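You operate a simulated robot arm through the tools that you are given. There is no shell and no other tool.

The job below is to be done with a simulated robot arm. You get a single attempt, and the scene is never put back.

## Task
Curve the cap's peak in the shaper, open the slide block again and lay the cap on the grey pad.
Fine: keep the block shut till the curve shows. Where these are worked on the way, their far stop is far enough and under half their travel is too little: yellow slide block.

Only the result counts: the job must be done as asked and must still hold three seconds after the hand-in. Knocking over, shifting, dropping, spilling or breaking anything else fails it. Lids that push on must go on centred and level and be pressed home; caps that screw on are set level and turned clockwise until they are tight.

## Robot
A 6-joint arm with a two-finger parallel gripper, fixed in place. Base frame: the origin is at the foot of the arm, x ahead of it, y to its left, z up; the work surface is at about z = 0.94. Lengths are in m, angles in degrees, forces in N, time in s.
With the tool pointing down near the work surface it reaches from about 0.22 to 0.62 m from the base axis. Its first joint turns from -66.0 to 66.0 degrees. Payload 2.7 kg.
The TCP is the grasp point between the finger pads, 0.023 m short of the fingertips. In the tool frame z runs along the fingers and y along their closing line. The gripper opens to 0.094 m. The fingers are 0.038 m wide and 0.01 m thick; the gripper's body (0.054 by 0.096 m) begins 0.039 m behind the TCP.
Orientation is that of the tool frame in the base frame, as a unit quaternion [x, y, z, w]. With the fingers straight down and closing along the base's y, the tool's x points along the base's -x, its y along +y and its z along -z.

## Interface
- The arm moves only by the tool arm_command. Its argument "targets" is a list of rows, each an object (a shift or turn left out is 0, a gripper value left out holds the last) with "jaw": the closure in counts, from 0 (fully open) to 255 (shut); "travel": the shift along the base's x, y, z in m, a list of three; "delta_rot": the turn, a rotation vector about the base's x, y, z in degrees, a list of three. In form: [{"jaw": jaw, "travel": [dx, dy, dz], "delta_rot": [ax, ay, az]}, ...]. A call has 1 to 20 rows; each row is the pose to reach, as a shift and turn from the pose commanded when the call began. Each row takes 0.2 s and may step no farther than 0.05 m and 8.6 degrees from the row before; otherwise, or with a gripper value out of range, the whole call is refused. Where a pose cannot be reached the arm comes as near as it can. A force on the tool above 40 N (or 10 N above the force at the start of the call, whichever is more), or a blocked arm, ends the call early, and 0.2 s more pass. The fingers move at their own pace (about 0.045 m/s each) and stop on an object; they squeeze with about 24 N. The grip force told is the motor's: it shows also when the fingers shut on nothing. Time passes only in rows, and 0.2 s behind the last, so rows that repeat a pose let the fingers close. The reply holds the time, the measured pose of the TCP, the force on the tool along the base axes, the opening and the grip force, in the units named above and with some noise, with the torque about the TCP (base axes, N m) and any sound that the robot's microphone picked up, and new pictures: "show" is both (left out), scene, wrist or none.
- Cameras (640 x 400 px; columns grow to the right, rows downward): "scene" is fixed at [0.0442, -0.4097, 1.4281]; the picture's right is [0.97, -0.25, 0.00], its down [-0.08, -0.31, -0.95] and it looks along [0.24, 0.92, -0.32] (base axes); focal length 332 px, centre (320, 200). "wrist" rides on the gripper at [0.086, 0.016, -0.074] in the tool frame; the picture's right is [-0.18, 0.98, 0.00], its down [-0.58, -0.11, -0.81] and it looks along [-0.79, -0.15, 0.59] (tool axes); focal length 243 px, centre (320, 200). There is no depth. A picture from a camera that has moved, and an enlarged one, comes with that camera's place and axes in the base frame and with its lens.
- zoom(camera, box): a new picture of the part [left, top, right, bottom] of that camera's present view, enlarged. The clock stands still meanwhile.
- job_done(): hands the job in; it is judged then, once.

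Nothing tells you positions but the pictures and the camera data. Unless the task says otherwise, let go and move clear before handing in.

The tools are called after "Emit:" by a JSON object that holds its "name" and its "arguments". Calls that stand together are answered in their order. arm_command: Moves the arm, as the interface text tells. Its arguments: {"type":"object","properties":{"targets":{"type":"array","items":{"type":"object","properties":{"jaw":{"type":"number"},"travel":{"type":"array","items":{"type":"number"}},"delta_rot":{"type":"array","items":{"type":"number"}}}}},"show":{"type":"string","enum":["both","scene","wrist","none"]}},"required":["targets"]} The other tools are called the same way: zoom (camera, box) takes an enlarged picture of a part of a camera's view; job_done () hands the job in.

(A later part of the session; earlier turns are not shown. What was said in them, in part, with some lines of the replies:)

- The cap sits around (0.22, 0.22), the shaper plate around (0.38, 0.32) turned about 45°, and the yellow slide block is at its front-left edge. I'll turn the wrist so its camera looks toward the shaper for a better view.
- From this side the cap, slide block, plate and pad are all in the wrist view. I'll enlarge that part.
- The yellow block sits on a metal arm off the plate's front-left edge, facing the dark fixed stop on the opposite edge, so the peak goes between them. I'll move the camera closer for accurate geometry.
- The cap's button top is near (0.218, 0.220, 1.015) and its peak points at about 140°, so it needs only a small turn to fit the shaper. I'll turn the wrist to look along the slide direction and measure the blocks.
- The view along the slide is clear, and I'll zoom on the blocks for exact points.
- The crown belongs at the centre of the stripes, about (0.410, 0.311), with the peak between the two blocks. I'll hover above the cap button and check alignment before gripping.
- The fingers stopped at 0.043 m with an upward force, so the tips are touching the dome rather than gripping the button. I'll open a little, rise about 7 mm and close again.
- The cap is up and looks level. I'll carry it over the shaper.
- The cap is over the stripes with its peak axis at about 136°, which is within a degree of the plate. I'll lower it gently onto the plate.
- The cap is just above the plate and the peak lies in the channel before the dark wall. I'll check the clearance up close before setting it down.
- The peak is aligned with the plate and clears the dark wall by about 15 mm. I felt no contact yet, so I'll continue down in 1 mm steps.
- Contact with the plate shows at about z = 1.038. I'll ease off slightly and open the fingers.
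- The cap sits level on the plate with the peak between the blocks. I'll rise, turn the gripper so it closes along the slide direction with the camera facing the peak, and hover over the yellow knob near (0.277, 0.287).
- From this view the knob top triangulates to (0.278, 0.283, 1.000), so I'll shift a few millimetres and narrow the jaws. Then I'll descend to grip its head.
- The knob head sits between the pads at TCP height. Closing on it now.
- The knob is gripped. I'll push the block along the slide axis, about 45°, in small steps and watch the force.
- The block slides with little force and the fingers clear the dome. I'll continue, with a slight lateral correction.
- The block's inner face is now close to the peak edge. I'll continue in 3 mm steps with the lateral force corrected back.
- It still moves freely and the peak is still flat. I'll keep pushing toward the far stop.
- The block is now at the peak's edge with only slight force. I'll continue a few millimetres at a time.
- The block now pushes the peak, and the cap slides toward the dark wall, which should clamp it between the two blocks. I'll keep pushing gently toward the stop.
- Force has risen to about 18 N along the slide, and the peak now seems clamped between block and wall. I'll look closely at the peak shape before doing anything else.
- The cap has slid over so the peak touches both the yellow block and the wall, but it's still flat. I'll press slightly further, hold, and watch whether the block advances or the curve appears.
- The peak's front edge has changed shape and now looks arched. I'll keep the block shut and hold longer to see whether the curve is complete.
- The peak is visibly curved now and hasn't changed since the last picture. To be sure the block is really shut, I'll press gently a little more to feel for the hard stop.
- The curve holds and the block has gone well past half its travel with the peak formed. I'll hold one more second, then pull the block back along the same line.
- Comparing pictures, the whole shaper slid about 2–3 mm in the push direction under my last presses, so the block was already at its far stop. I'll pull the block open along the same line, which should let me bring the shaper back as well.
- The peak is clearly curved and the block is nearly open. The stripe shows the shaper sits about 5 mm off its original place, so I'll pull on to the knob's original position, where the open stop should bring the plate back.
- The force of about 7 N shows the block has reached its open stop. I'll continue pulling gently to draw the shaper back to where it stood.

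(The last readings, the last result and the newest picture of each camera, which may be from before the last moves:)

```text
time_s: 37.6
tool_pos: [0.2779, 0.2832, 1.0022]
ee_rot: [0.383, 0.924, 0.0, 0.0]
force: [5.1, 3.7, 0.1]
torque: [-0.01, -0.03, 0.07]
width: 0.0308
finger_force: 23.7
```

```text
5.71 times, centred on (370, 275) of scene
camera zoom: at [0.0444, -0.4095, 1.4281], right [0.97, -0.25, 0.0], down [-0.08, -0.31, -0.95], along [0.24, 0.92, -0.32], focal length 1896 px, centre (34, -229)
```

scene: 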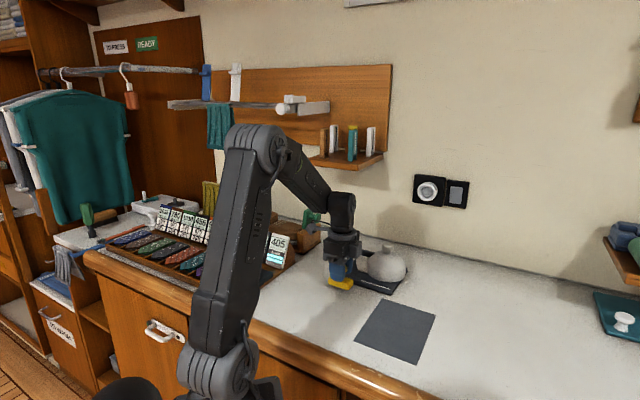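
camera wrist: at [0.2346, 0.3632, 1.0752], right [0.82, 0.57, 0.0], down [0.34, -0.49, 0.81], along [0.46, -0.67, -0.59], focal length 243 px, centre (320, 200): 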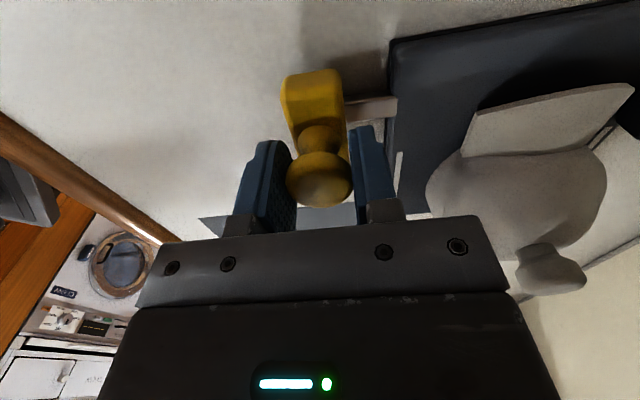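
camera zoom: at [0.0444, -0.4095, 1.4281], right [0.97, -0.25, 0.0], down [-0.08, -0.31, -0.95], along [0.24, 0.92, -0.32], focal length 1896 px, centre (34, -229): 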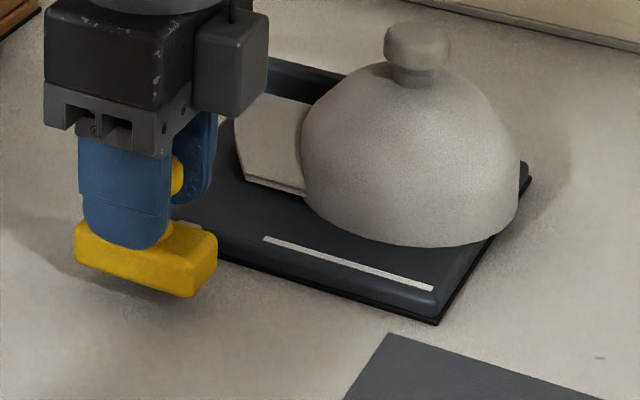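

The stripe is back at its original pixel position, so the shaper is restored and the block is fully open. I'll release the knob and rise straight up.

Emit:
{"name": "arm_command", "arguments": {"targets": [{"jaw": 120}, {"jaw": 70}, {"jaw": 70}, {"jaw": 70}, {"jaw": 70, "travel": [0, 0, 0.02]}, {"jaw": 40, "travel": [0, 0, 0.05]}, {"jaw": 0, "travel": [0, 0, 0.09]}, {"jaw": 0, "travel": [0, 0, 0.12]}, {"jaw": 0, "travel": [0, 0, 0.12]}]}}

Emit:
{"name": "zoom", "arguments": {"camera": "scene", "box": [320, 240, 420, 310]}}

Emit:
{"name": "zoom", "arguments": {"camera": "wrist", "box": [240, 0, 560, 200]}}

```text
time_s: 39.6
tool_pos: [0.2772, 0.2846, 1.1204]
ee_rot: [0.382, 0.924, -0.001, 0.001]
force: [0.0, -0.5, -0.4]
torque: [-0.02, -0.04, -0.02]
width: 0.0938
finger_force: 0.1
camera wrist: at [0.2278, 0.3575, 1.1944], right [0.82, 0.57, 0.0], down [0.33, -0.49, 0.81], along [0.46, -0.67, -0.59], focal length 243 px, centre (320, 200)
```

scene: 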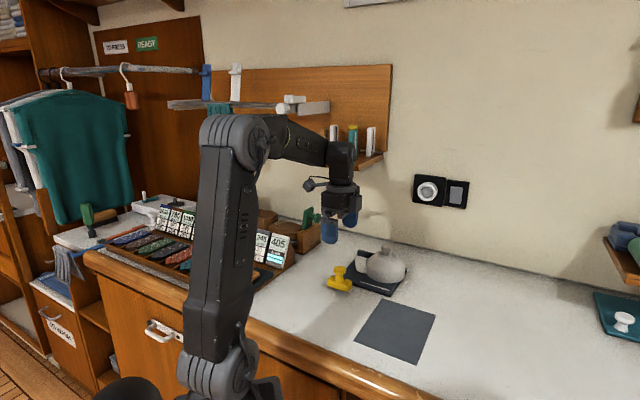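
wrist: 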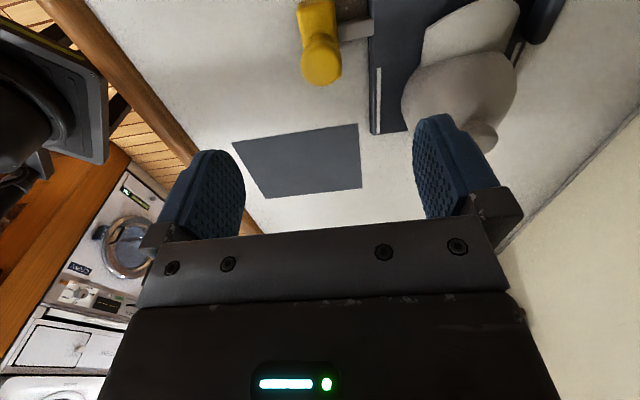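

```text
5.71 times, centred on (370, 275) of scene
camera zoom: at [0.0442, -0.4097, 1.4281], right [0.97, -0.25, 0.0], down [-0.08, -0.31, -0.95], along [0.24, 0.92, -0.32], focal length 1896 px, centre (34, -229)
```

zoom: 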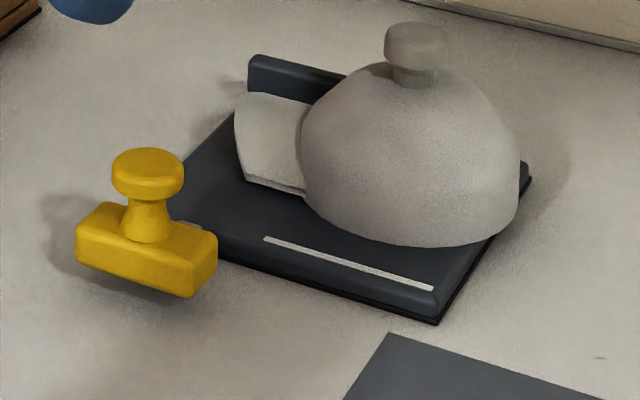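

```text
2.00 times, centred on (400, 100) of wrist
camera zoom: at [0.2278, 0.3575, 1.1944], right [0.82, 0.57, 0.0], down [0.33, -0.49, 0.81], along [0.46, -0.67, -0.59], focal length 485 px, centre (160, 400)
```

zoom: 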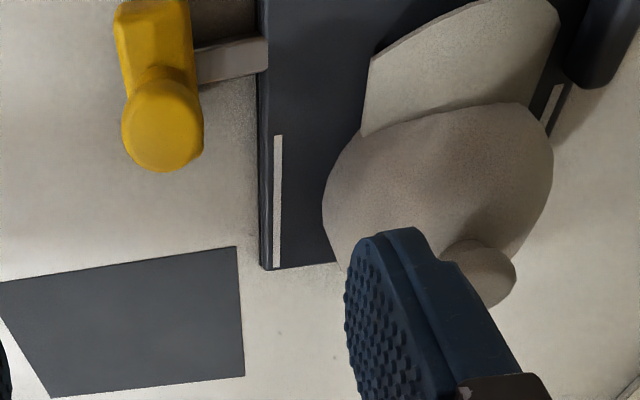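

The block is open and the plate matches the starting picture. The button is near (0.417, 0.323), so I'll hover above it and check alignment.

Emit:
{"name": "arm_command", "arguments": {"targets": [{"travel": [0.035, 0.01, 0]}, {"travel": [0.07, 0.02, 0]}, {"travel": [0.105, 0.03, 0]}, {"travel": [0.1395, 0.04, -0.01]}, {"travel": [0.1395, 0.04, -0.01]}]}}

Emit:
{"name": "zoom", "arguments": {"camera": "wrist", "box": [200, 0, 440, 180]}}

Emit:
{"name": "zoom", "arguments": {"camera": "scene", "box": [320, 220, 430, 310]}}

```text
time_s: 40.8
tool_pos: [0.4197, 0.3247, 1.1113]
ee_rot: [0.383, 0.924, 0.0, 0.0]
force: [0.2, -0.5, 1.5]
torque: [0.04, 0.0, 0.03]
width: 0.0941
finger_force: 0.0
camera wrist: at [0.3702, 0.3971, 1.1842], right [0.82, 0.57, 0.0], down [0.33, -0.49, 0.81], along [0.46, -0.67, -0.59], focal length 243 px, centre (320, 200)
```

scene: 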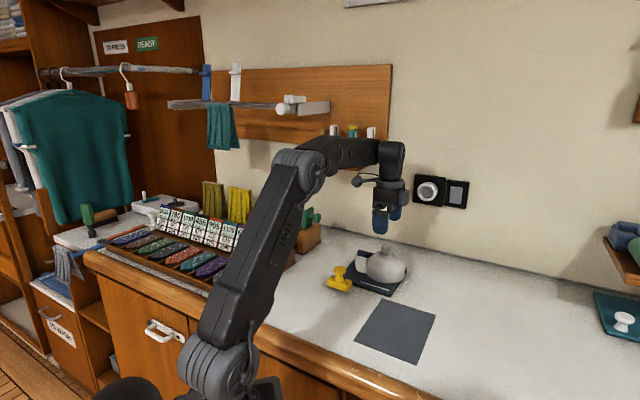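
wrist: 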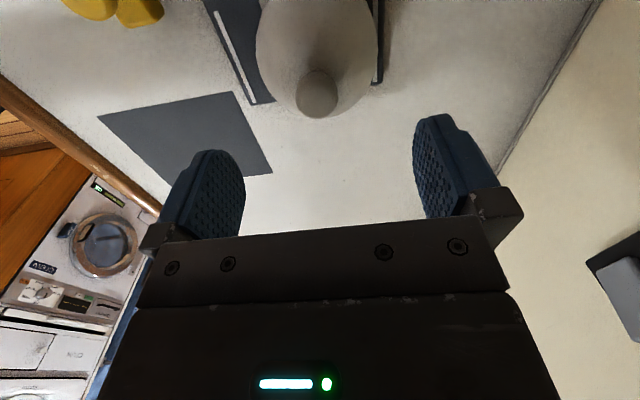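

```text
2.22 times, centred on (320, 90) of wrist
camera zoom: at [0.3702, 0.3971, 1.1842], right [0.82, 0.57, 0.0], down [0.33, -0.49, 0.81], along [0.46, -0.67, -0.59], focal length 539 px, centre (320, 444)
```

zoom: 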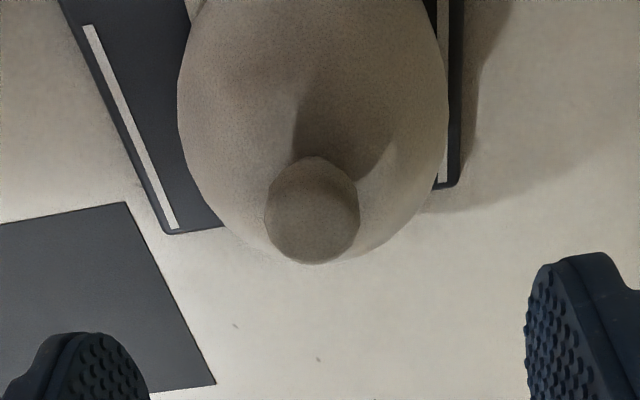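

```text
4.44 times, centred on (375, 265) of scene
camera zoom: at [0.0442, -0.4097, 1.4281], right [0.97, -0.25, 0.0], down [-0.08, -0.31, -0.95], along [0.24, 0.92, -0.32], focal length 1474 px, centre (76, -89)
```

zoom: 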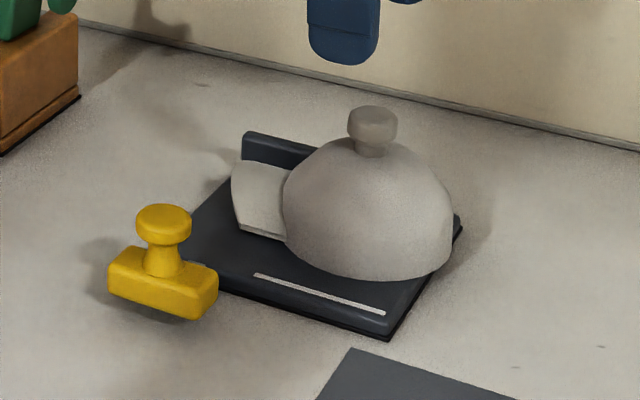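

The button sits a few millimetres toward −y from the grasp point. I'll shift and lower part way, then check again.

Emit:
{"name": "arm_command", "arguments": {"targets": [{"travel": [0.0, -0.005, -0.01]}, {"travel": [0.0, -0.005, -0.03]}, {"travel": [0.0, -0.005, -0.045]}, {"travel": [0.0, -0.005, -0.045]}]}}

Emit:
{"name": "zoom", "arguments": {"camera": "wrist", "box": [200, 0, 440, 180]}}

Emit:
{"name": "zoom", "arguments": {"camera": "scene", "box": [340, 220, 430, 300]}}

```text
time_s: 41.8
tool_pos: [0.4165, 0.3197, 1.0658]
ee_rot: [0.383, 0.924, -0.001, 0.0]
force: [-0.4, 0.0, -0.4]
torque: [0.01, 0.01, -0.01]
width: 0.094
finger_force: 0.2
camera wrist: at [0.3686, 0.3924, 1.1394], right [0.82, 0.57, 0.0], down [0.33, -0.49, 0.81], along [0.46, -0.67, -0.59], focal length 243 px, centre (320, 200)
```

scene: 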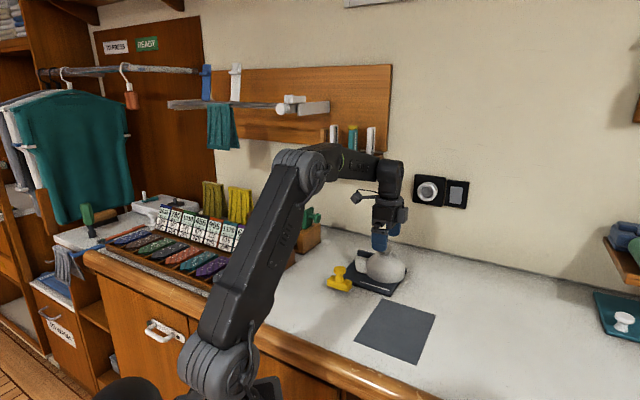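
wrist: 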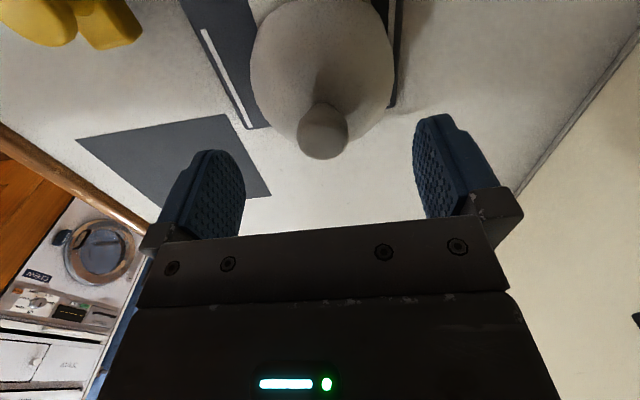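

```text
2.22 times, centred on (320, 90) of wrist
camera zoom: at [0.3686, 0.3924, 1.1394], right [0.82, 0.57, 0.0], down [0.33, -0.49, 0.81], along [0.46, -0.67, -0.59], focal length 539 px, centre (320, 444)
```

zoom: 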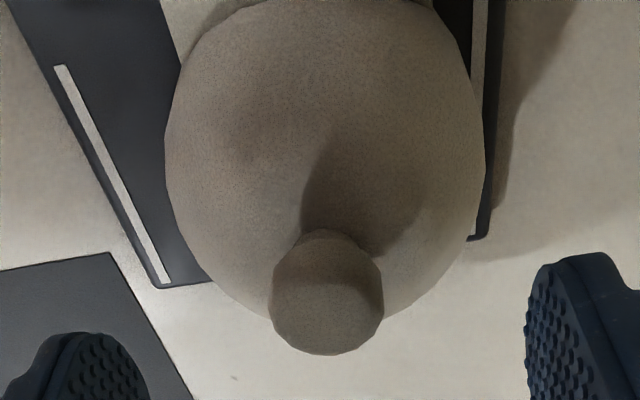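

```text
5.00 times, centred on (385, 260) of scene
camera zoom: at [0.0442, -0.4097, 1.4281], right [0.97, -0.25, 0.0], down [-0.08, -0.31, -0.95], along [0.24, 0.92, -0.32], focal length 1659 px, centre (-5, -100)
```

zoom: 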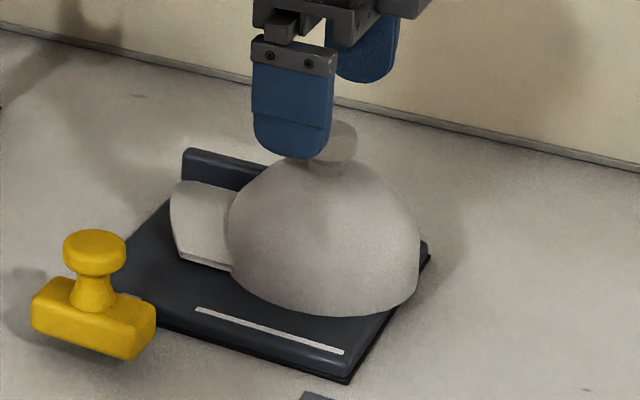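

The button needs another 3 mm toward the counter-wall side, and then I can descend to the same grip height as before (z ≈ 1.039) and close.

Emit:
{"name": "arm_command", "arguments": {"targets": [{"travel": [0.003, -0.002, -0.005]}, {"travel": [0.003, -0.002, -0.015]}, {"travel": [0.003, -0.002, -0.022]}, {"travel": [0.003, -0.002, -0.026]}, {"travel": [0.003, -0.002, -0.026]}]}}

Emit:
{"name": "zoom", "arguments": {"camera": "wrist", "box": [200, 0, 440, 240]}}

```text
time_s: 43.0
tool_pos: [0.4196, 0.317, 1.0397]
ee_rot: [0.382, 0.924, 0.0, 0.0]
force: [-0.8, -0.8, 0.5]
torque: [0.03, 0.01, 0.01]
width: 0.0938
finger_force: 0.0
camera wrist: at [0.3714, 0.3899, 1.1139], right [0.82, 0.57, 0.0], down [0.33, -0.49, 0.81], along [0.46, -0.67, -0.59], focal length 243 px, centre (320, 200)
```

scene: 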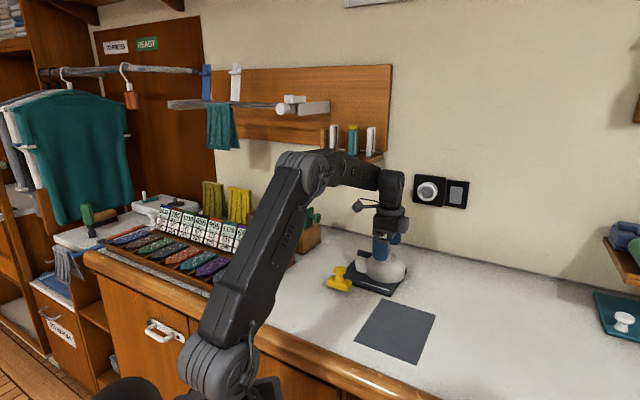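
wrist: 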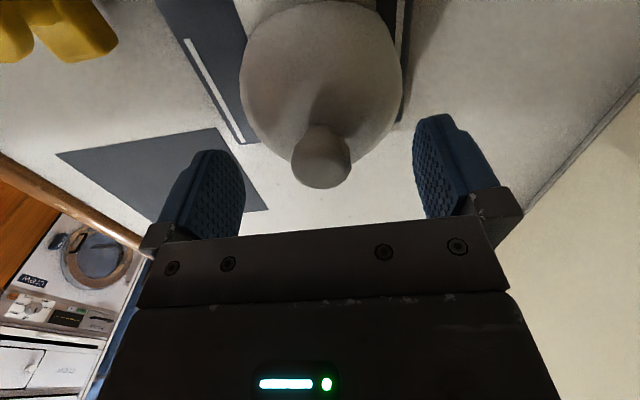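

```text
1.67 times, centred on (320, 120) of wrist
camera zoom: at [0.3714, 0.3899, 1.1139], right [0.82, 0.57, 0.0], down [0.33, -0.49, 0.81], along [0.46, -0.67, -0.59], focal length 404 px, centre (320, 333)
```

zoom: 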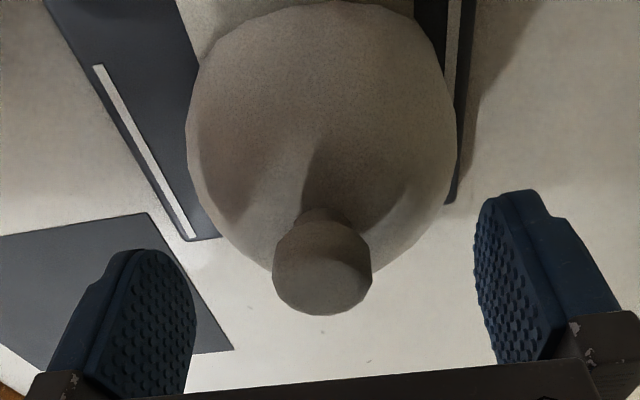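

The button is centred between the pads with no contact. Closing on it.

Emit:
{"name": "arm_command", "arguments": {"targets": [{"jaw": 255}, {"jaw": 255}, {"jaw": 255}, {"jaw": 255}, {"jaw": 255}, {"jaw": 255}]}}

Emit:
{"name": "zoom", "arguments": {"camera": "scene", "box": [340, 220, 430, 300]}}

```text
time_s: 44.4
tool_pos: [0.4202, 0.3168, 1.0409]
ee_rot: [0.382, 0.924, 0.0, 0.0]
force: [0.7, 0.3, 1.9]
torque: [-0.02, 0.0, 0.0]
width: 0.0285
finger_force: 24.2
camera wrist: at [0.3715, 0.39, 1.1142], right [0.82, 0.57, 0.0], down [0.33, -0.49, 0.81], along [0.46, -0.67, -0.59], focal length 243 px, centre (320, 200)
```

scene: 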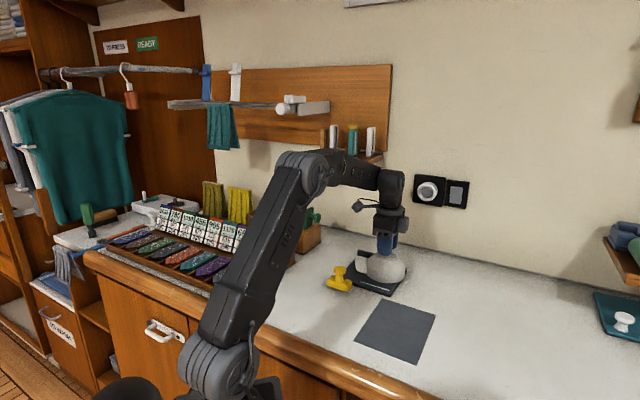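
wrist: 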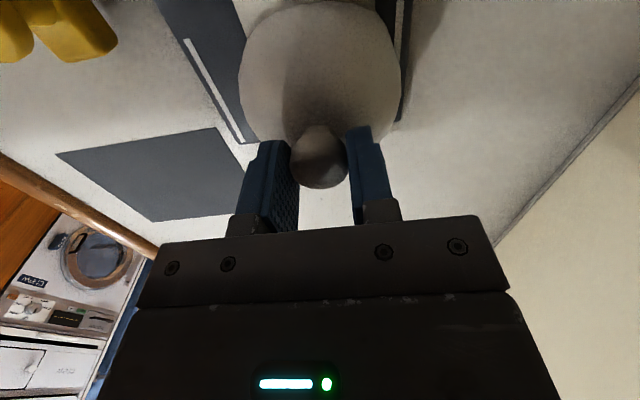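

```text
5.00 times, centred on (385, 260) of scene
camera zoom: at [0.0442, -0.4097, 1.4281], right [0.97, -0.25, 0.0], down [-0.08, -0.31, -0.95], along [0.24, 0.92, -0.32], focal length 1659 px, centre (-5, -100)
```

zoom: 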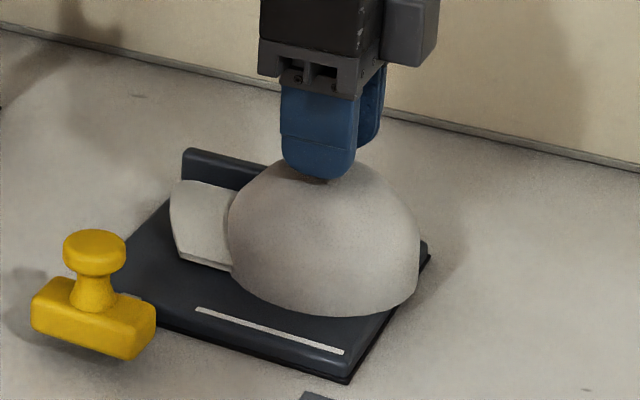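

The cap is gripped again. I'll lift it straight up and check the peak and its direction.

Emit:
{"name": "arm_command", "arguments": {"targets": [{"travel": [0, 0, 0.01]}, {"travel": [0, 0, 0.03]}, {"travel": [0, 0, 0.06]}, {"travel": [0, 0, 0.1]}, {"travel": [0, 0, 0.1]}]}}

Emit:
{"name": "zoom", "arguments": {"camera": "scene", "box": [330, 190, 430, 300]}}

Emit:
{"name": "zoom", "arguments": {"camera": "wrist", "box": [200, 0, 440, 180]}}

```text
time_s: 45.4
tool_pos: [0.4195, 0.3132, 1.1241]
ee_rot: [0.379, 0.925, -0.017, -0.006]
force: [-0.5, -0.6, -0.9]
torque: [-0.05, 0.0, 0.01]
width: 0.0284
finger_force: 23.5
stopped in row 5: the force on the tool passed its limit at 58 N (the readings are from after the stop); the commanded pose is now the measured one
camera wrist: at [0.3712, 0.3884, 1.1966], right [0.82, 0.57, -0.03], down [0.36, -0.46, 0.81], along [0.45, -0.68, -0.58], focal length 243 px, centre (320, 200)
```

scene: 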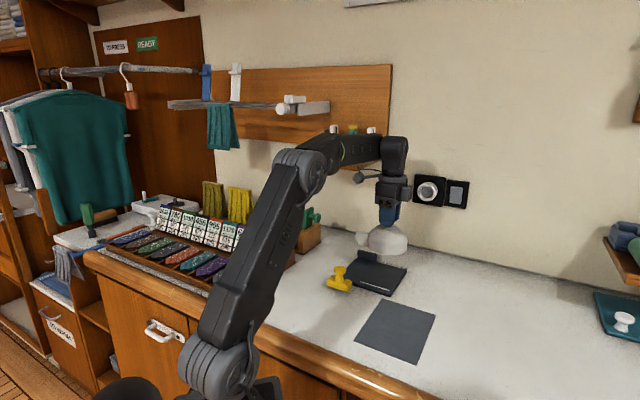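
wrist: 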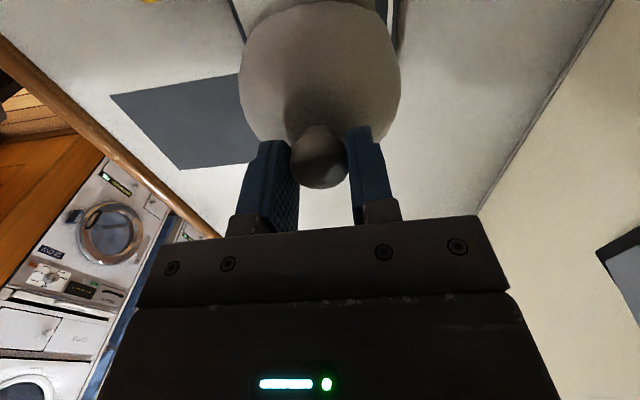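

```text
3.64 times, centred on (380, 245) of scene
camera zoom: at [0.0442, -0.4097, 1.4281], right [0.97, -0.25, 0.0], down [-0.08, -0.31, -0.95], along [0.24, 0.92, -0.32], focal length 1206 px, centre (102, 36)
```

zoom: 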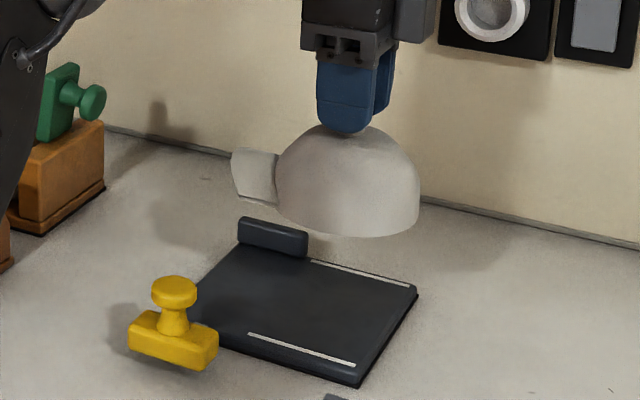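

```text
2.22 times, centred on (320, 90) of wrist
camera zoom: at [0.3712, 0.3884, 1.1966], right [0.82, 0.57, -0.03], down [0.36, -0.46, 0.81], along [0.45, -0.68, -0.58], focal length 539 px, centre (320, 444)
```

zoom: 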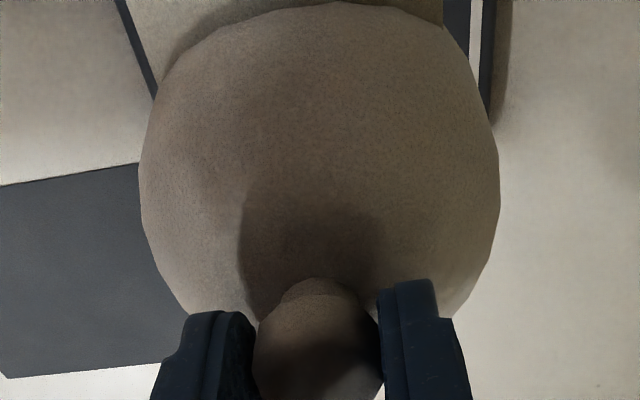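

The lift stopped on a force spike of 58 N with the tool slightly tilted, so something touched higher up. I won't move until I've found what it was.

Emit:
{"name": "zoom", "arguments": {"camera": "scene", "box": [280, 90, 460, 220]}}

Emit:
{"name": "zoom", "arguments": {"camera": "scene", "box": [330, 120, 420, 200]}}

Emit:
{"name": "zoom", "arguments": {"camera": "wrist", "box": [0, 0, 640, 400]}}

```text
3.08 times, centred on (370, 155) of scene
camera zoom: at [0.0442, -0.4097, 1.4281], right [0.97, -0.25, 0.0], down [-0.08, -0.31, -0.95], along [0.24, 0.92, -0.32], focal length 1021 px, centre (166, 338)
```

zoom: 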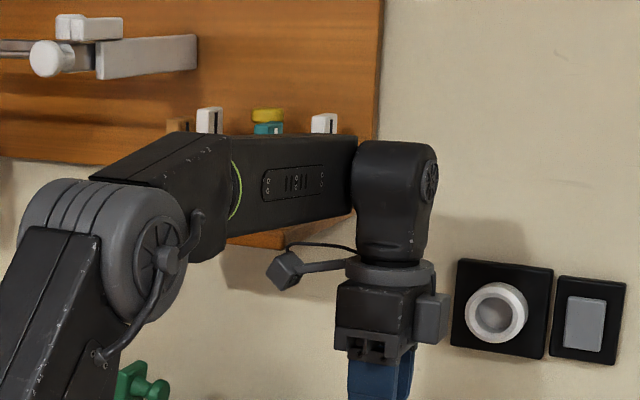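

```text
5.00 times, centred on (375, 160) of scene
camera zoom: at [0.0442, -0.4097, 1.4281], right [0.97, -0.25, 0.0], down [-0.08, -0.31, -0.95], along [0.24, 0.92, -0.32], focal length 1659 px, centre (45, 400)
```

zoom: 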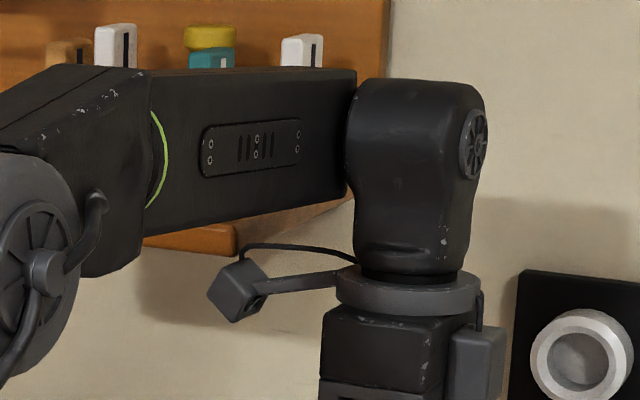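

```text
1.00 times, centred on (320, 200) of wrist (not enlarged: the box is as wide or as high as the picture)
camera zoom: at [0.3712, 0.3884, 1.1966], right [0.82, 0.57, -0.03], down [0.36, -0.46, 0.81], along [0.45, -0.68, -0.58], focal length 243 px, centre (320, 200)
```

zoom: 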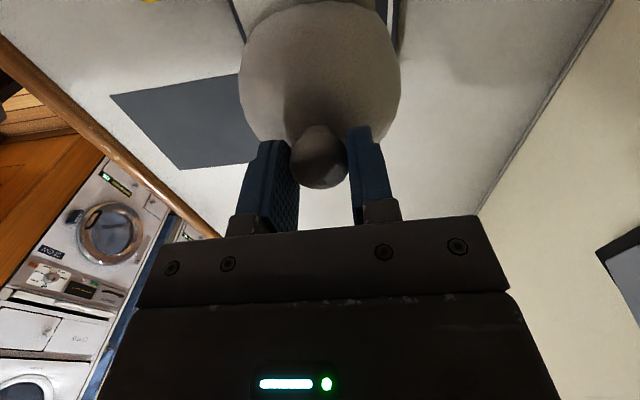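

The bottles on the wall shelf haven't moved and the cap hasn't slipped. The wrist camera on the wall side most likely touched the fixed shelf from below. I'll ease down and away toward the pad while levelling the tool again.

Emit:
{"name": "arm_command", "arguments": {"targets": [{"travel": [-0.002, -0.006, -0.005], "delta_rot": [0.5, -0.45, 0]}, {"travel": [-0.008, -0.025, -0.008], "delta_rot": [1.0, -0.9, 0]}, {"travel": [-0.016, -0.05, -0.008], "delta_rot": [1.55, -1.37, 0]}, {"travel": [-0.025, -0.08, -0.004], "delta_rot": [1.55, -1.37, 0]}, {"travel": [-0.03, -0.1, 0], "delta_rot": [1.55, -1.37, 0]}, {"travel": [-0.03, -0.1, 0], "delta_rot": [1.55, -1.37, 0]}]}}

Emit:
{"name": "zoom", "arguments": {"camera": "scene", "box": [290, 90, 460, 320]}}

Emit:
{"name": "zoom", "arguments": {"camera": "scene", "box": [290, 100, 400, 180]}}

```text
time_s: 46.8
tool_pos: [0.39, 0.2107, 1.1229]
ee_rot: [0.379, 0.925, 0.001, 0.002]
force: [-1.0, -0.9, -1.0]
torque: [0.01, 0.02, 0.03]
width: 0.0287
finger_force: 23.8
camera wrist: at [0.339, 0.2848, 1.197], right [0.82, 0.57, 0.0], down [0.34, -0.49, 0.81], along [0.46, -0.66, -0.59], focal length 243 px, centre (320, 200)
```

scene: 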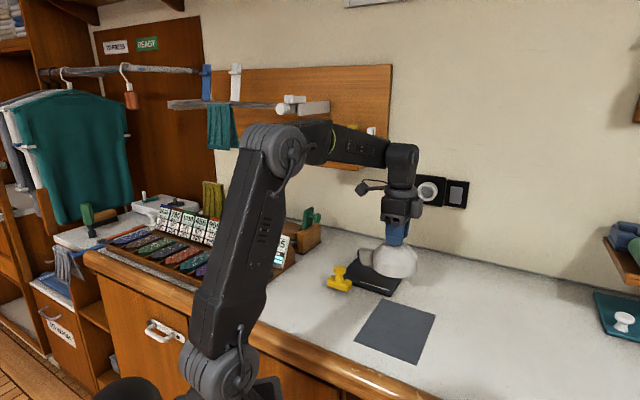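
wrist: 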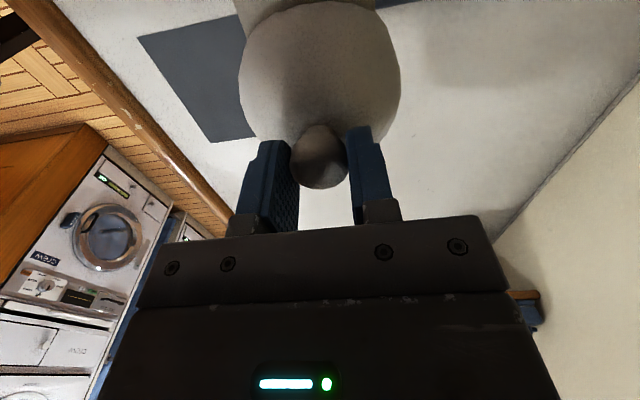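

```text
1.74 times, centred on (375, 205) of scene
camera zoom: at [0.0442, -0.4097, 1.4281], right [0.97, -0.25, 0.0], down [-0.08, -0.31, -0.95], along [0.24, 0.92, -0.32], focal length 577 px, centre (224, 191)
```

zoom: 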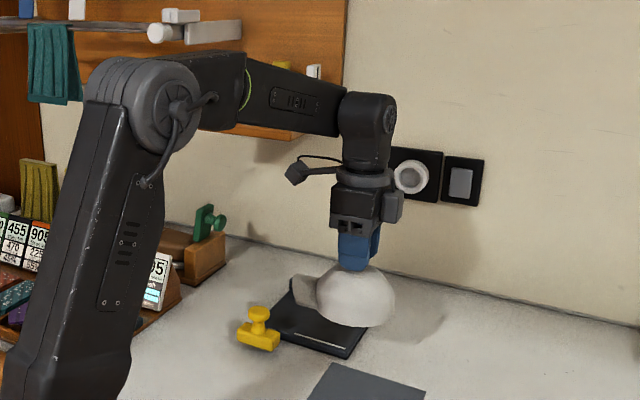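

```text
5.00 times, centred on (345, 140) of scene
camera zoom: at [0.0442, -0.4097, 1.4281], right [0.97, -0.25, 0.0], down [-0.08, -0.31, -0.95], along [0.24, 0.92, -0.32], focal length 1659 px, centre (195, 500)
```

zoom: 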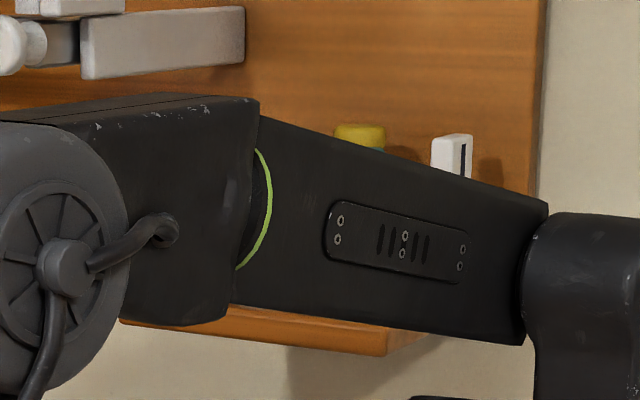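

The tool is level again and clear of the shelf, and everything looks undisturbed. I'll carry the cap over the pad while turning it 90° so the peak lies along the pad's long axis.

Emit:
{"name": "arm_command", "arguments": {"targets": [{"travel": [-0.004, -0.014, 0.005], "delta_rot": [0, 0, 8.2]}, {"travel": [-0.008, -0.028, 0.01], "delta_rot": [0, 0, 16.4]}, {"travel": [-0.012, -0.042, 0.01], "delta_rot": [0, 0, 24.6]}, {"travel": [-0.016, -0.056, 0.01], "delta_rot": [0, 0, 32.8]}, {"travel": [-0.02, -0.068, 0.01], "delta_rot": [0, 0, 41]}, {"travel": [-0.0235, -0.0777, 0.01], "delta_rot": [0, 0, 49.2]}, {"travel": [-0.0235, -0.0777, 0.01], "delta_rot": [0, 0, 57.4]}, {"travel": [-0.0235, -0.0777, 0.01], "delta_rot": [0, 0, 65.6]}, {"travel": [-0.0235, -0.0777, 0.01], "delta_rot": [0, 0, 73.8]}, {"travel": [-0.0235, -0.0777, 0.01], "delta_rot": [0, 0, 82]}, {"travel": [-0.0235, -0.0777, 0.01], "delta_rot": [0, 0, 90]}, {"travel": [-0.0235, -0.0777, 0.01], "delta_rot": [0, 0, 90]}]}}

Emit:
{"name": "zoom", "arguments": {"camera": "scene", "box": [330, 220, 460, 370]}}

Emit:
{"name": "zoom", "arguments": {"camera": "wrist", "box": [160, 0, 480, 240]}}

```text
time_s: 49.4
tool_pos: [0.3657, 0.1361, 1.1348]
ee_rot: [-0.387, 0.922, 0.001, 0.0]
force: [0.3, -0.5, -0.4]
torque: [0.02, 0.03, 0.0]
width: 0.0286
finger_force: 23.9
camera wrist: at [0.2946, 0.086, 1.2077], right [-0.57, 0.82, 0.0], down [0.48, 0.34, 0.81], along [0.66, 0.46, -0.59], focal length 243 px, centre (320, 200)
```

scene: 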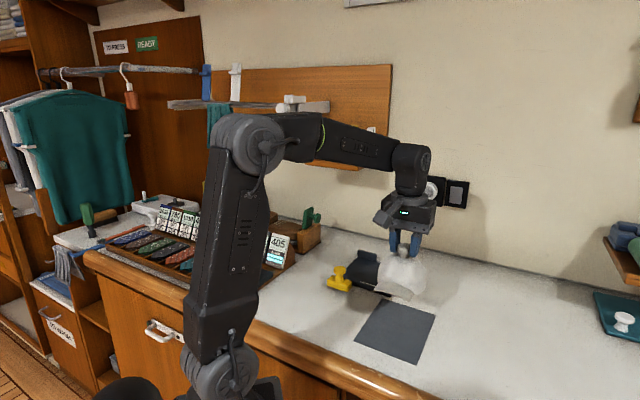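
wrist: 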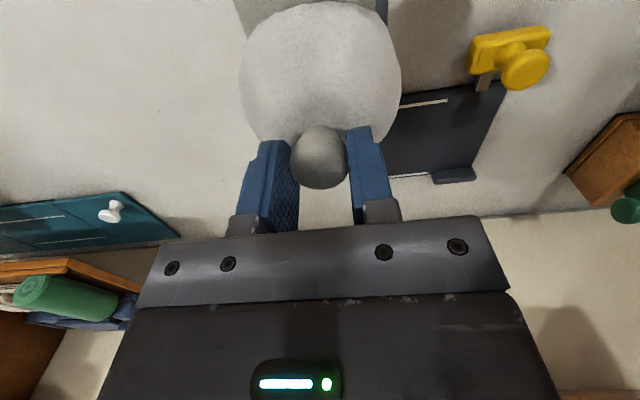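

```text
2.67 times, centred on (395, 295) of scene
camera zoom: at [0.0442, -0.4097, 1.4281], right [0.97, -0.25, 0.0], down [-0.08, -0.31, -0.95], along [0.24, 0.92, -0.32], focal length 885 px, centre (120, -53)
```

zoom: 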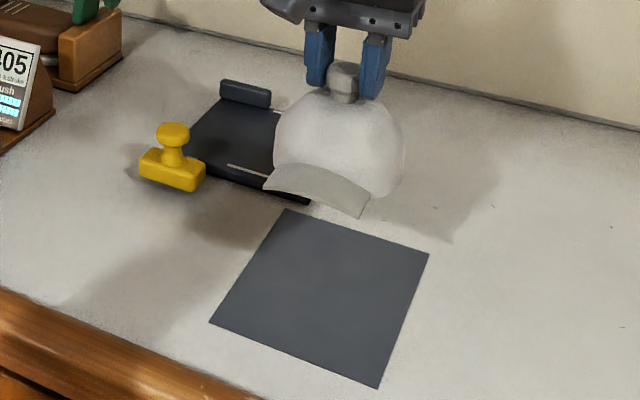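

```text
1.67 times, centred on (320, 120) of wrist
camera zoom: at [0.2946, 0.086, 1.2077], right [-0.57, 0.82, 0.0], down [0.48, 0.34, 0.81], along [0.66, 0.46, -0.59], focal length 404 px, centre (320, 333)
```

zoom: 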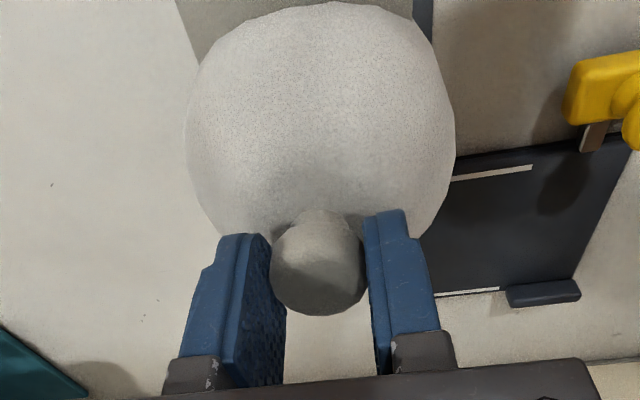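

The curved, arched peak is clearly visible and the cap hangs over the pad pointing along its length. I'll lower it to just above the pad.

Emit:
{"name": "arm_command", "arguments": {"targets": [{"travel": [0.001, -0.003, -0.03]}, {"travel": [0.001, -0.003, -0.06]}, {"travel": [0.001, -0.003, -0.085]}, {"travel": [0.001, -0.003, -0.094]}, {"travel": [0.001, -0.003, -0.094]}]}}

Emit:
{"name": "zoom", "arguments": {"camera": "scene", "box": [330, 220, 460, 370]}}

```text
time_s: 50.6
tool_pos: [0.3683, 0.133, 1.0398]
ee_rot: [-0.386, 0.923, 0.0, 0.001]
force: [-0.4, 0.5, -0.9]
torque: [-0.02, -0.01, 0.01]
width: 0.0288
finger_force: 24.0
camera wrist: at [0.2961, 0.083, 1.1137], right [-0.57, 0.82, 0.0], down [0.49, 0.34, 0.81], along [0.66, 0.46, -0.59], focal length 243 px, centre (320, 200)
```

scene: 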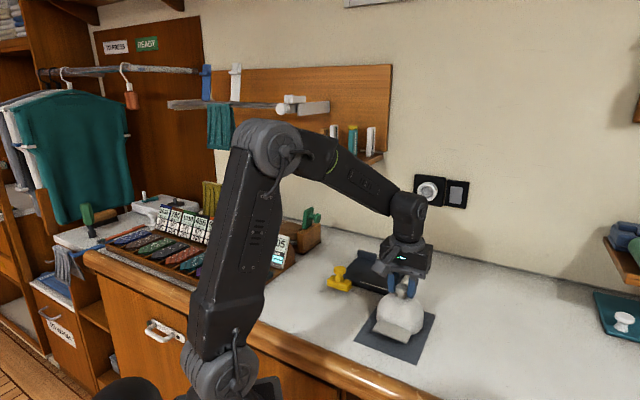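
wrist: 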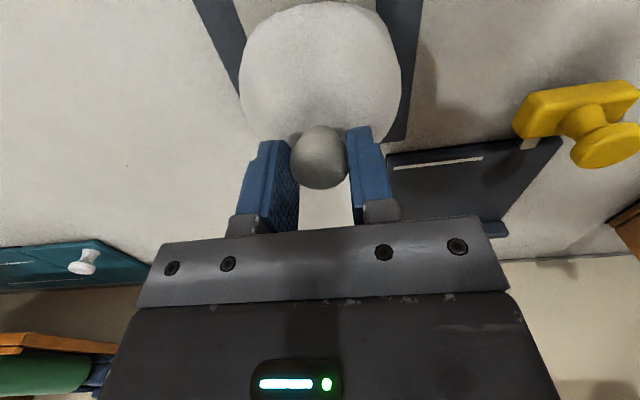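

```text
2.67 times, centred on (395, 295) of scene
camera zoom: at [0.0442, -0.4097, 1.4281], right [0.97, -0.25, 0.0], down [-0.08, -0.31, -0.95], along [0.24, 0.92, -0.32], focal length 885 px, centre (120, -53)
```

zoom: 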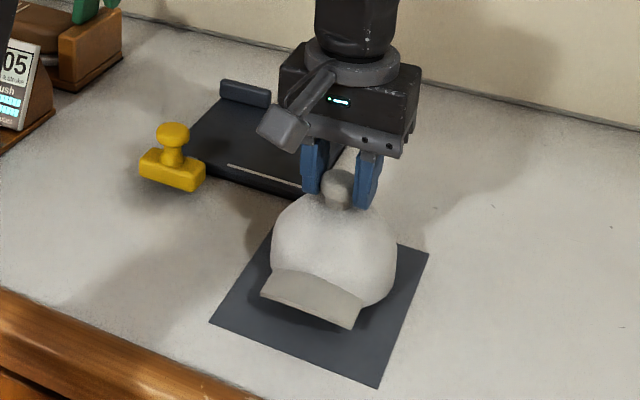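

The whole cap, peak included, is within the pad outline. I'll lower the last centimetre slowly until it touches.

Emit:
{"name": "arm_command", "arguments": {"targets": [{"travel": [0, 0, -0.003]}, {"travel": [0, 0, -0.006]}, {"travel": [0, 0, -0.008]}], "show": "none"}}

```text
time_s: 51.4
tool_pos: [0.3674, 0.1334, 1.0313]
ee_rot: [-0.386, 0.922, 0.001, 0.0]
force: [-1.2, -0.2, 0.2]
torque: [0.01, -0.01, -0.01]
width: 0.0287
finger_force: 24.2
```

No contact yet at z = 1.031, so I'll continue in 1 mm steps.

Emit:
{"name": "arm_command", "arguments": {"targets": [{"travel": [0, 0, -0.001]}, {"travel": [0, 0, -0.002]}], "show": "none"}}

```text
time_s: 52.0
tool_pos: [0.3672, 0.1328, 1.0293]
ee_rot: [-0.385, 0.923, 0.002, 0.001]
force: [-0.2, -0.4, -0.8]
torque: [-0.02, -0.05, 0.01]
width: 0.0287
finger_force: 24.0
```

Emit:
{"name": "arm_command", "arguments": {"targets": [{"travel": [0, 0, -0.001]}, {"travel": [0, 0, -0.002]}], "show": "scene"}}

Emit:
{"name": "zoom", "arguments": {"camera": "scene", "box": [350, 260, 450, 360]}}

```text
time_s: 52.6
tool_pos: [0.3673, 0.1337, 1.0278]
ee_rot: [-0.386, 0.923, 0.001, 0.002]
force: [-1.7, 2.5, 7.7]
torque: [-0.45, 0.14, -0.02]
width: 0.0285
finger_force: 24.0
```

scene: 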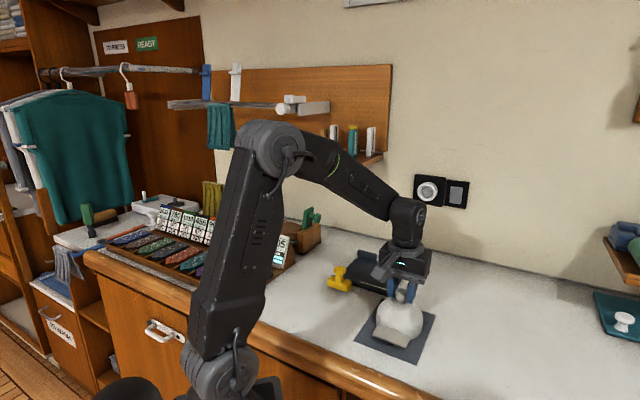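

```text
4.00 times, centred on (400, 310) of scene
camera zoom: at [0.0441, -0.4096, 1.4281], right [0.97, -0.25, 0.0], down [-0.08, -0.31, -0.95], along [0.24, 0.92, -0.32], focal length 1327 px, centre (0, -240)
```

zoom: 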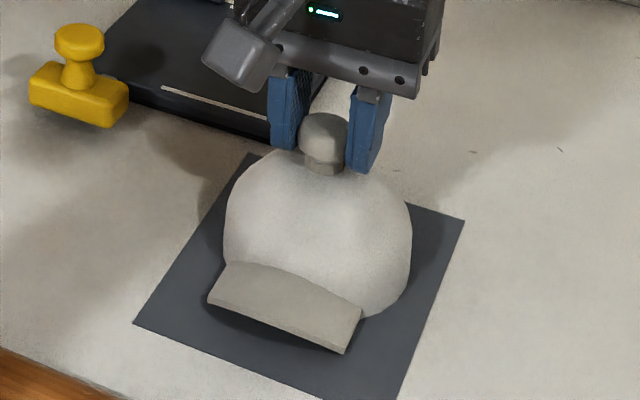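

I feel light contact at about 8 N, with one rim side touching first. I'll settle half a millimetre further, then release gently.

Emit:
{"name": "arm_command", "arguments": {"targets": [{"travel": [0, 0, -0.0006]}, {"travel": [0, 0, -0.0006]}, {"travel": [0, 0, -0.0006], "jaw": 200}, {"travel": [0, 0, -0.0006], "jaw": 140}, {"travel": [0, 0, 0.0], "jaw": 80}, {"travel": [0, 0, 0.0], "jaw": 0}, {"travel": [0, 0, 0.0], "jaw": 0}, {"travel": [0, 0, 0.0], "jaw": 0}]}}

Emit:
{"name": "zoom", "arguments": {"camera": "scene", "box": [350, 260, 450, 360]}}

```text
time_s: 54.4
tool_pos: [0.3677, 0.1332, 1.0287]
ee_rot: [-0.385, 0.923, 0.001, 0.001]
force: [0.5, -0.7, -0.6]
torque: [0.0, 0.01, 0.01]
width: 0.0939
finger_force: 0.1
camera wrist: at [0.2953, 0.0833, 1.1019], right [-0.57, 0.82, 0.0], down [0.49, 0.34, 0.81], along [0.66, 0.46, -0.59], focal length 243 px, centre (320, 200)
```

scene: 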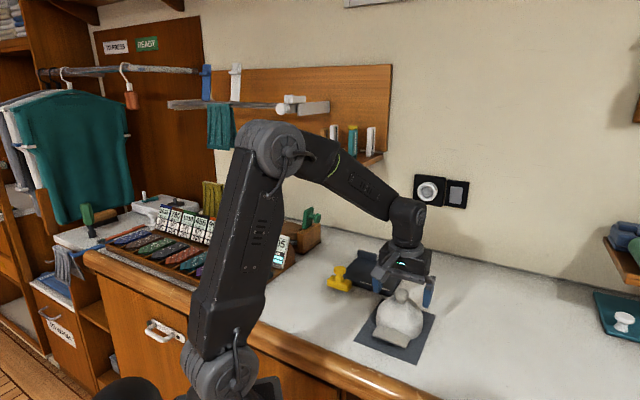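
wrist: 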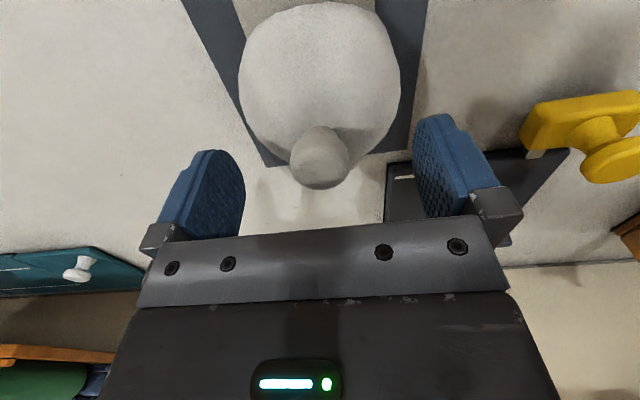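

```text
4.00 times, centred on (400, 310) of scene
camera zoom: at [0.0442, -0.4097, 1.4281], right [0.97, -0.25, 0.0], down [-0.08, -0.31, -0.95], along [0.24, 0.92, -0.32], focal length 1327 px, centre (0, -240)
```

zoom: 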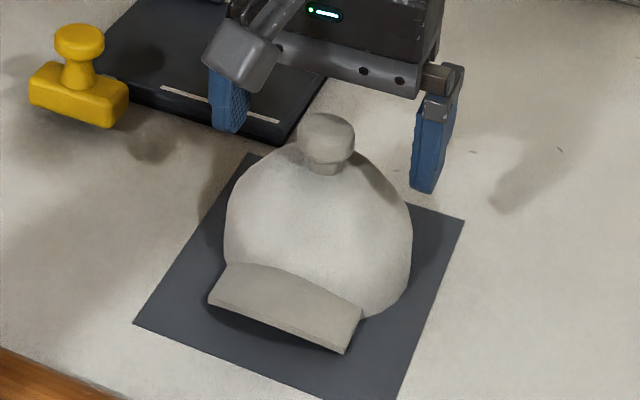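

The cap rests flat on the pad and the fingers are open. I'll back away straight up and then check everything.

Emit:
{"name": "arm_command", "arguments": {"targets": [{"travel": [0, 0, 0.015]}, {"travel": [0, 0, 0.035]}, {"travel": [0, 0, 0.07]}, {"travel": [0, 0, 0.11]}, {"travel": [-0.01, -0.03, 0.15]}, {"travel": [-0.02, -0.07, 0.18]}, {"travel": [-0.03, -0.11, 0.2]}, {"travel": [-0.03, -0.13, 0.2]}, {"travel": [-0.03, -0.13, 0.2]}]}}

Emit:
{"name": "zoom", "arguments": {"camera": "scene", "box": [320, 240, 420, 310]}}

Emit:
{"name": "zoom", "arguments": {"camera": "scene", "box": [340, 260, 450, 370]}}

Emit:
{"name": "zoom", "arguments": {"camera": "scene", "box": [270, 90, 410, 190]}}

```text
refused: row 5 steps farther than a row can; nothing moved
```

```text
5.71 times, centred on (370, 275) of scene
camera zoom: at [0.0442, -0.4097, 1.4281], right [0.97, -0.25, 0.0], down [-0.08, -0.31, -0.95], along [0.24, 0.92, -0.32], focal length 1896 px, centre (34, -229)
```

zoom: 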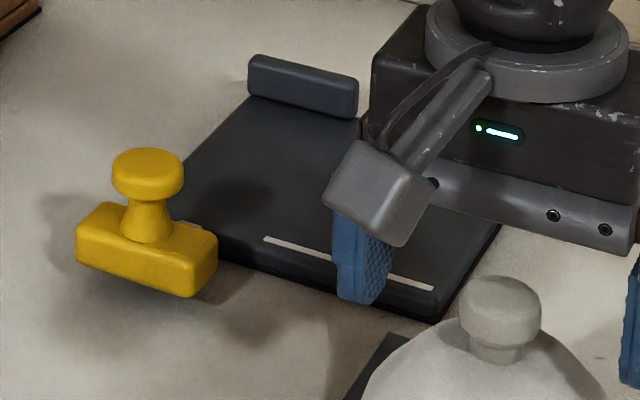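

```text
3.64 times, centred on (395, 315) of scene
camera zoom: at [0.0442, -0.4097, 1.4281], right [0.97, -0.25, 0.0], down [-0.08, -0.31, -0.95], along [0.24, 0.92, -0.32], focal length 1206 px, centre (47, -218)
```

zoom: 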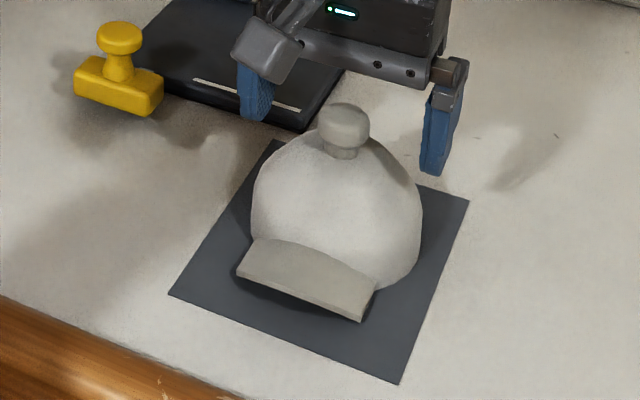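

```text
4.00 times, centred on (340, 140) of scene
camera zoom: at [0.0442, -0.4097, 1.4281], right [0.97, -0.25, 0.0], down [-0.08, -0.31, -0.95], along [0.24, 0.92, -0.32], focal length 1327 px, centre (240, 440)
```

zoom: 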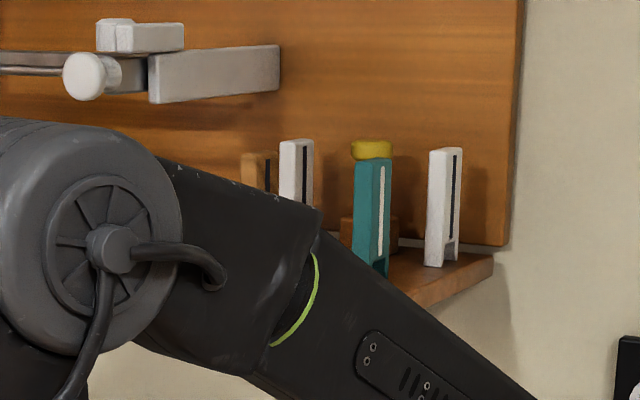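

One row stepped too far, so nothing moved. The pictures confirm the cap is on the pad, the block is open and the shelf items are upright, so I'll retreat with smaller steps.

Emit:
{"name": "arm_command", "arguments": {"targets": [{"travel": [0, 0, 0.015]}, {"travel": [0, 0, 0.035]}, {"travel": [0, 0, 0.065]}, {"travel": [0, 0, 0.1]}, {"travel": [-0.005, -0.02, 0.13]}, {"travel": [-0.01, -0.045, 0.16]}, {"travel": [-0.015, -0.075, 0.18]}, {"travel": [-0.02, -0.11, 0.19]}, {"travel": [-0.02, -0.13, 0.2]}, {"travel": [-0.02, -0.13, 0.2]}]}}

Emit:
{"name": "zoom", "arguments": {"camera": "scene", "box": [320, 230, 450, 370]}}

Emit:
{"name": "zoom", "arguments": {"camera": "scene", "box": [270, 90, 410, 190]}}

```text
time_s: 56.6
tool_pos: [0.348, 0.0036, 1.2291]
ee_rot: [-0.386, 0.923, 0.001, 0.0]
force: [-0.3, 0.2, -0.1]
torque: [0.0, 0.0, 0.05]
width: 0.0942
finger_force: 0.0
camera wrist: at [0.2751, -0.0476, 1.3017], right [-0.57, 0.82, 0.0], down [0.49, 0.34, 0.81], along [0.66, 0.46, -0.59], focal length 243 px, centre (320, 200)
```

scene: 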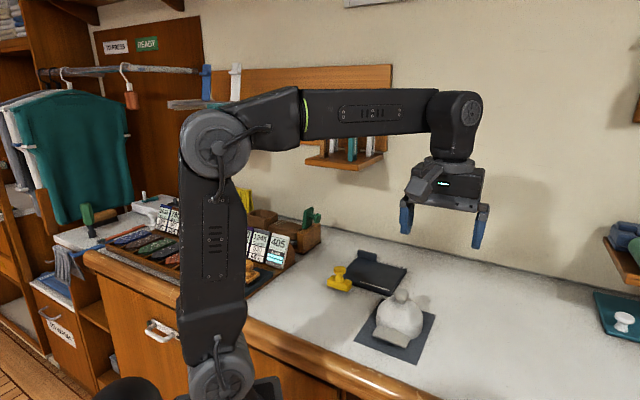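
wrist: 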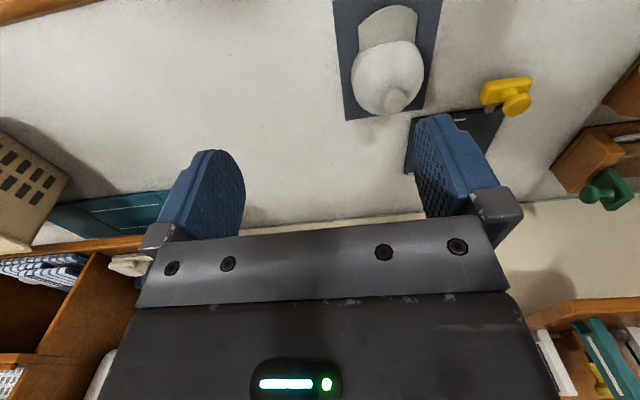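

```text
2.86 times, centred on (385, 300) of scene
camera zoom: at [0.0442, -0.4097, 1.4281], right [0.97, -0.25, 0.0], down [-0.08, -0.31, -0.95], along [0.24, 0.92, -0.32], focal length 948 px, centre (134, -86)
```

zoom: 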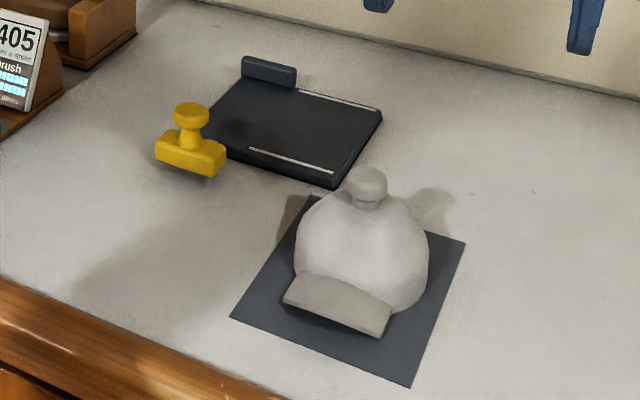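

```text
4.00 times, centred on (340, 140) of scene
camera zoom: at [0.0442, -0.4097, 1.4281], right [0.97, -0.25, 0.0], down [-0.08, -0.31, -0.95], along [0.24, 0.92, -0.32], focal length 1327 px, centre (240, 440)
```

zoom: 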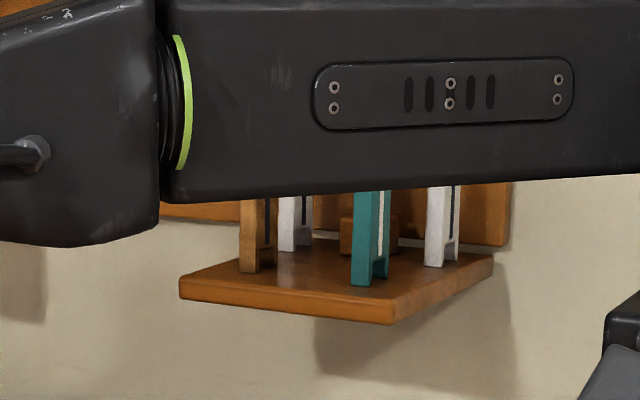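

The cap with its curved peak rests fully on the grey pad, the yellow block is back at its open stop, and the shaper stands where it started. The shelf items are upright and the arm is clear, so I'm handing in.

Emit:
{"name": "job_done", "arguments": {}}

```text
The job is handed in.
```

The cap's peak is curved, the yellow slide block is open again, and the cap is lying on the grey pad with its peak inside the pad's edges. I've handed the job in but haven't seen a result.

- **Curving:** I pushed the block to its far stop and kept it shut for about three seconds after the curve appeared. The peak was still curved after I opened the block and moved the cap.
- **Shaper moved briefly:** while the block was at its far stop, my push slid the whole shaper about 5 mm. I pulled it back using the block's open stop, and in the pictures its stripe is within half a millimetre of where it started.
- **Contact with something fixed:** while lifting the cap off the shaper, the arm stopped at 58 N. It was most likely the wrist camera touching the underside of the wall shelf. The items on the shelf look upright and unmoved, and the cap didn't slip in the grip.
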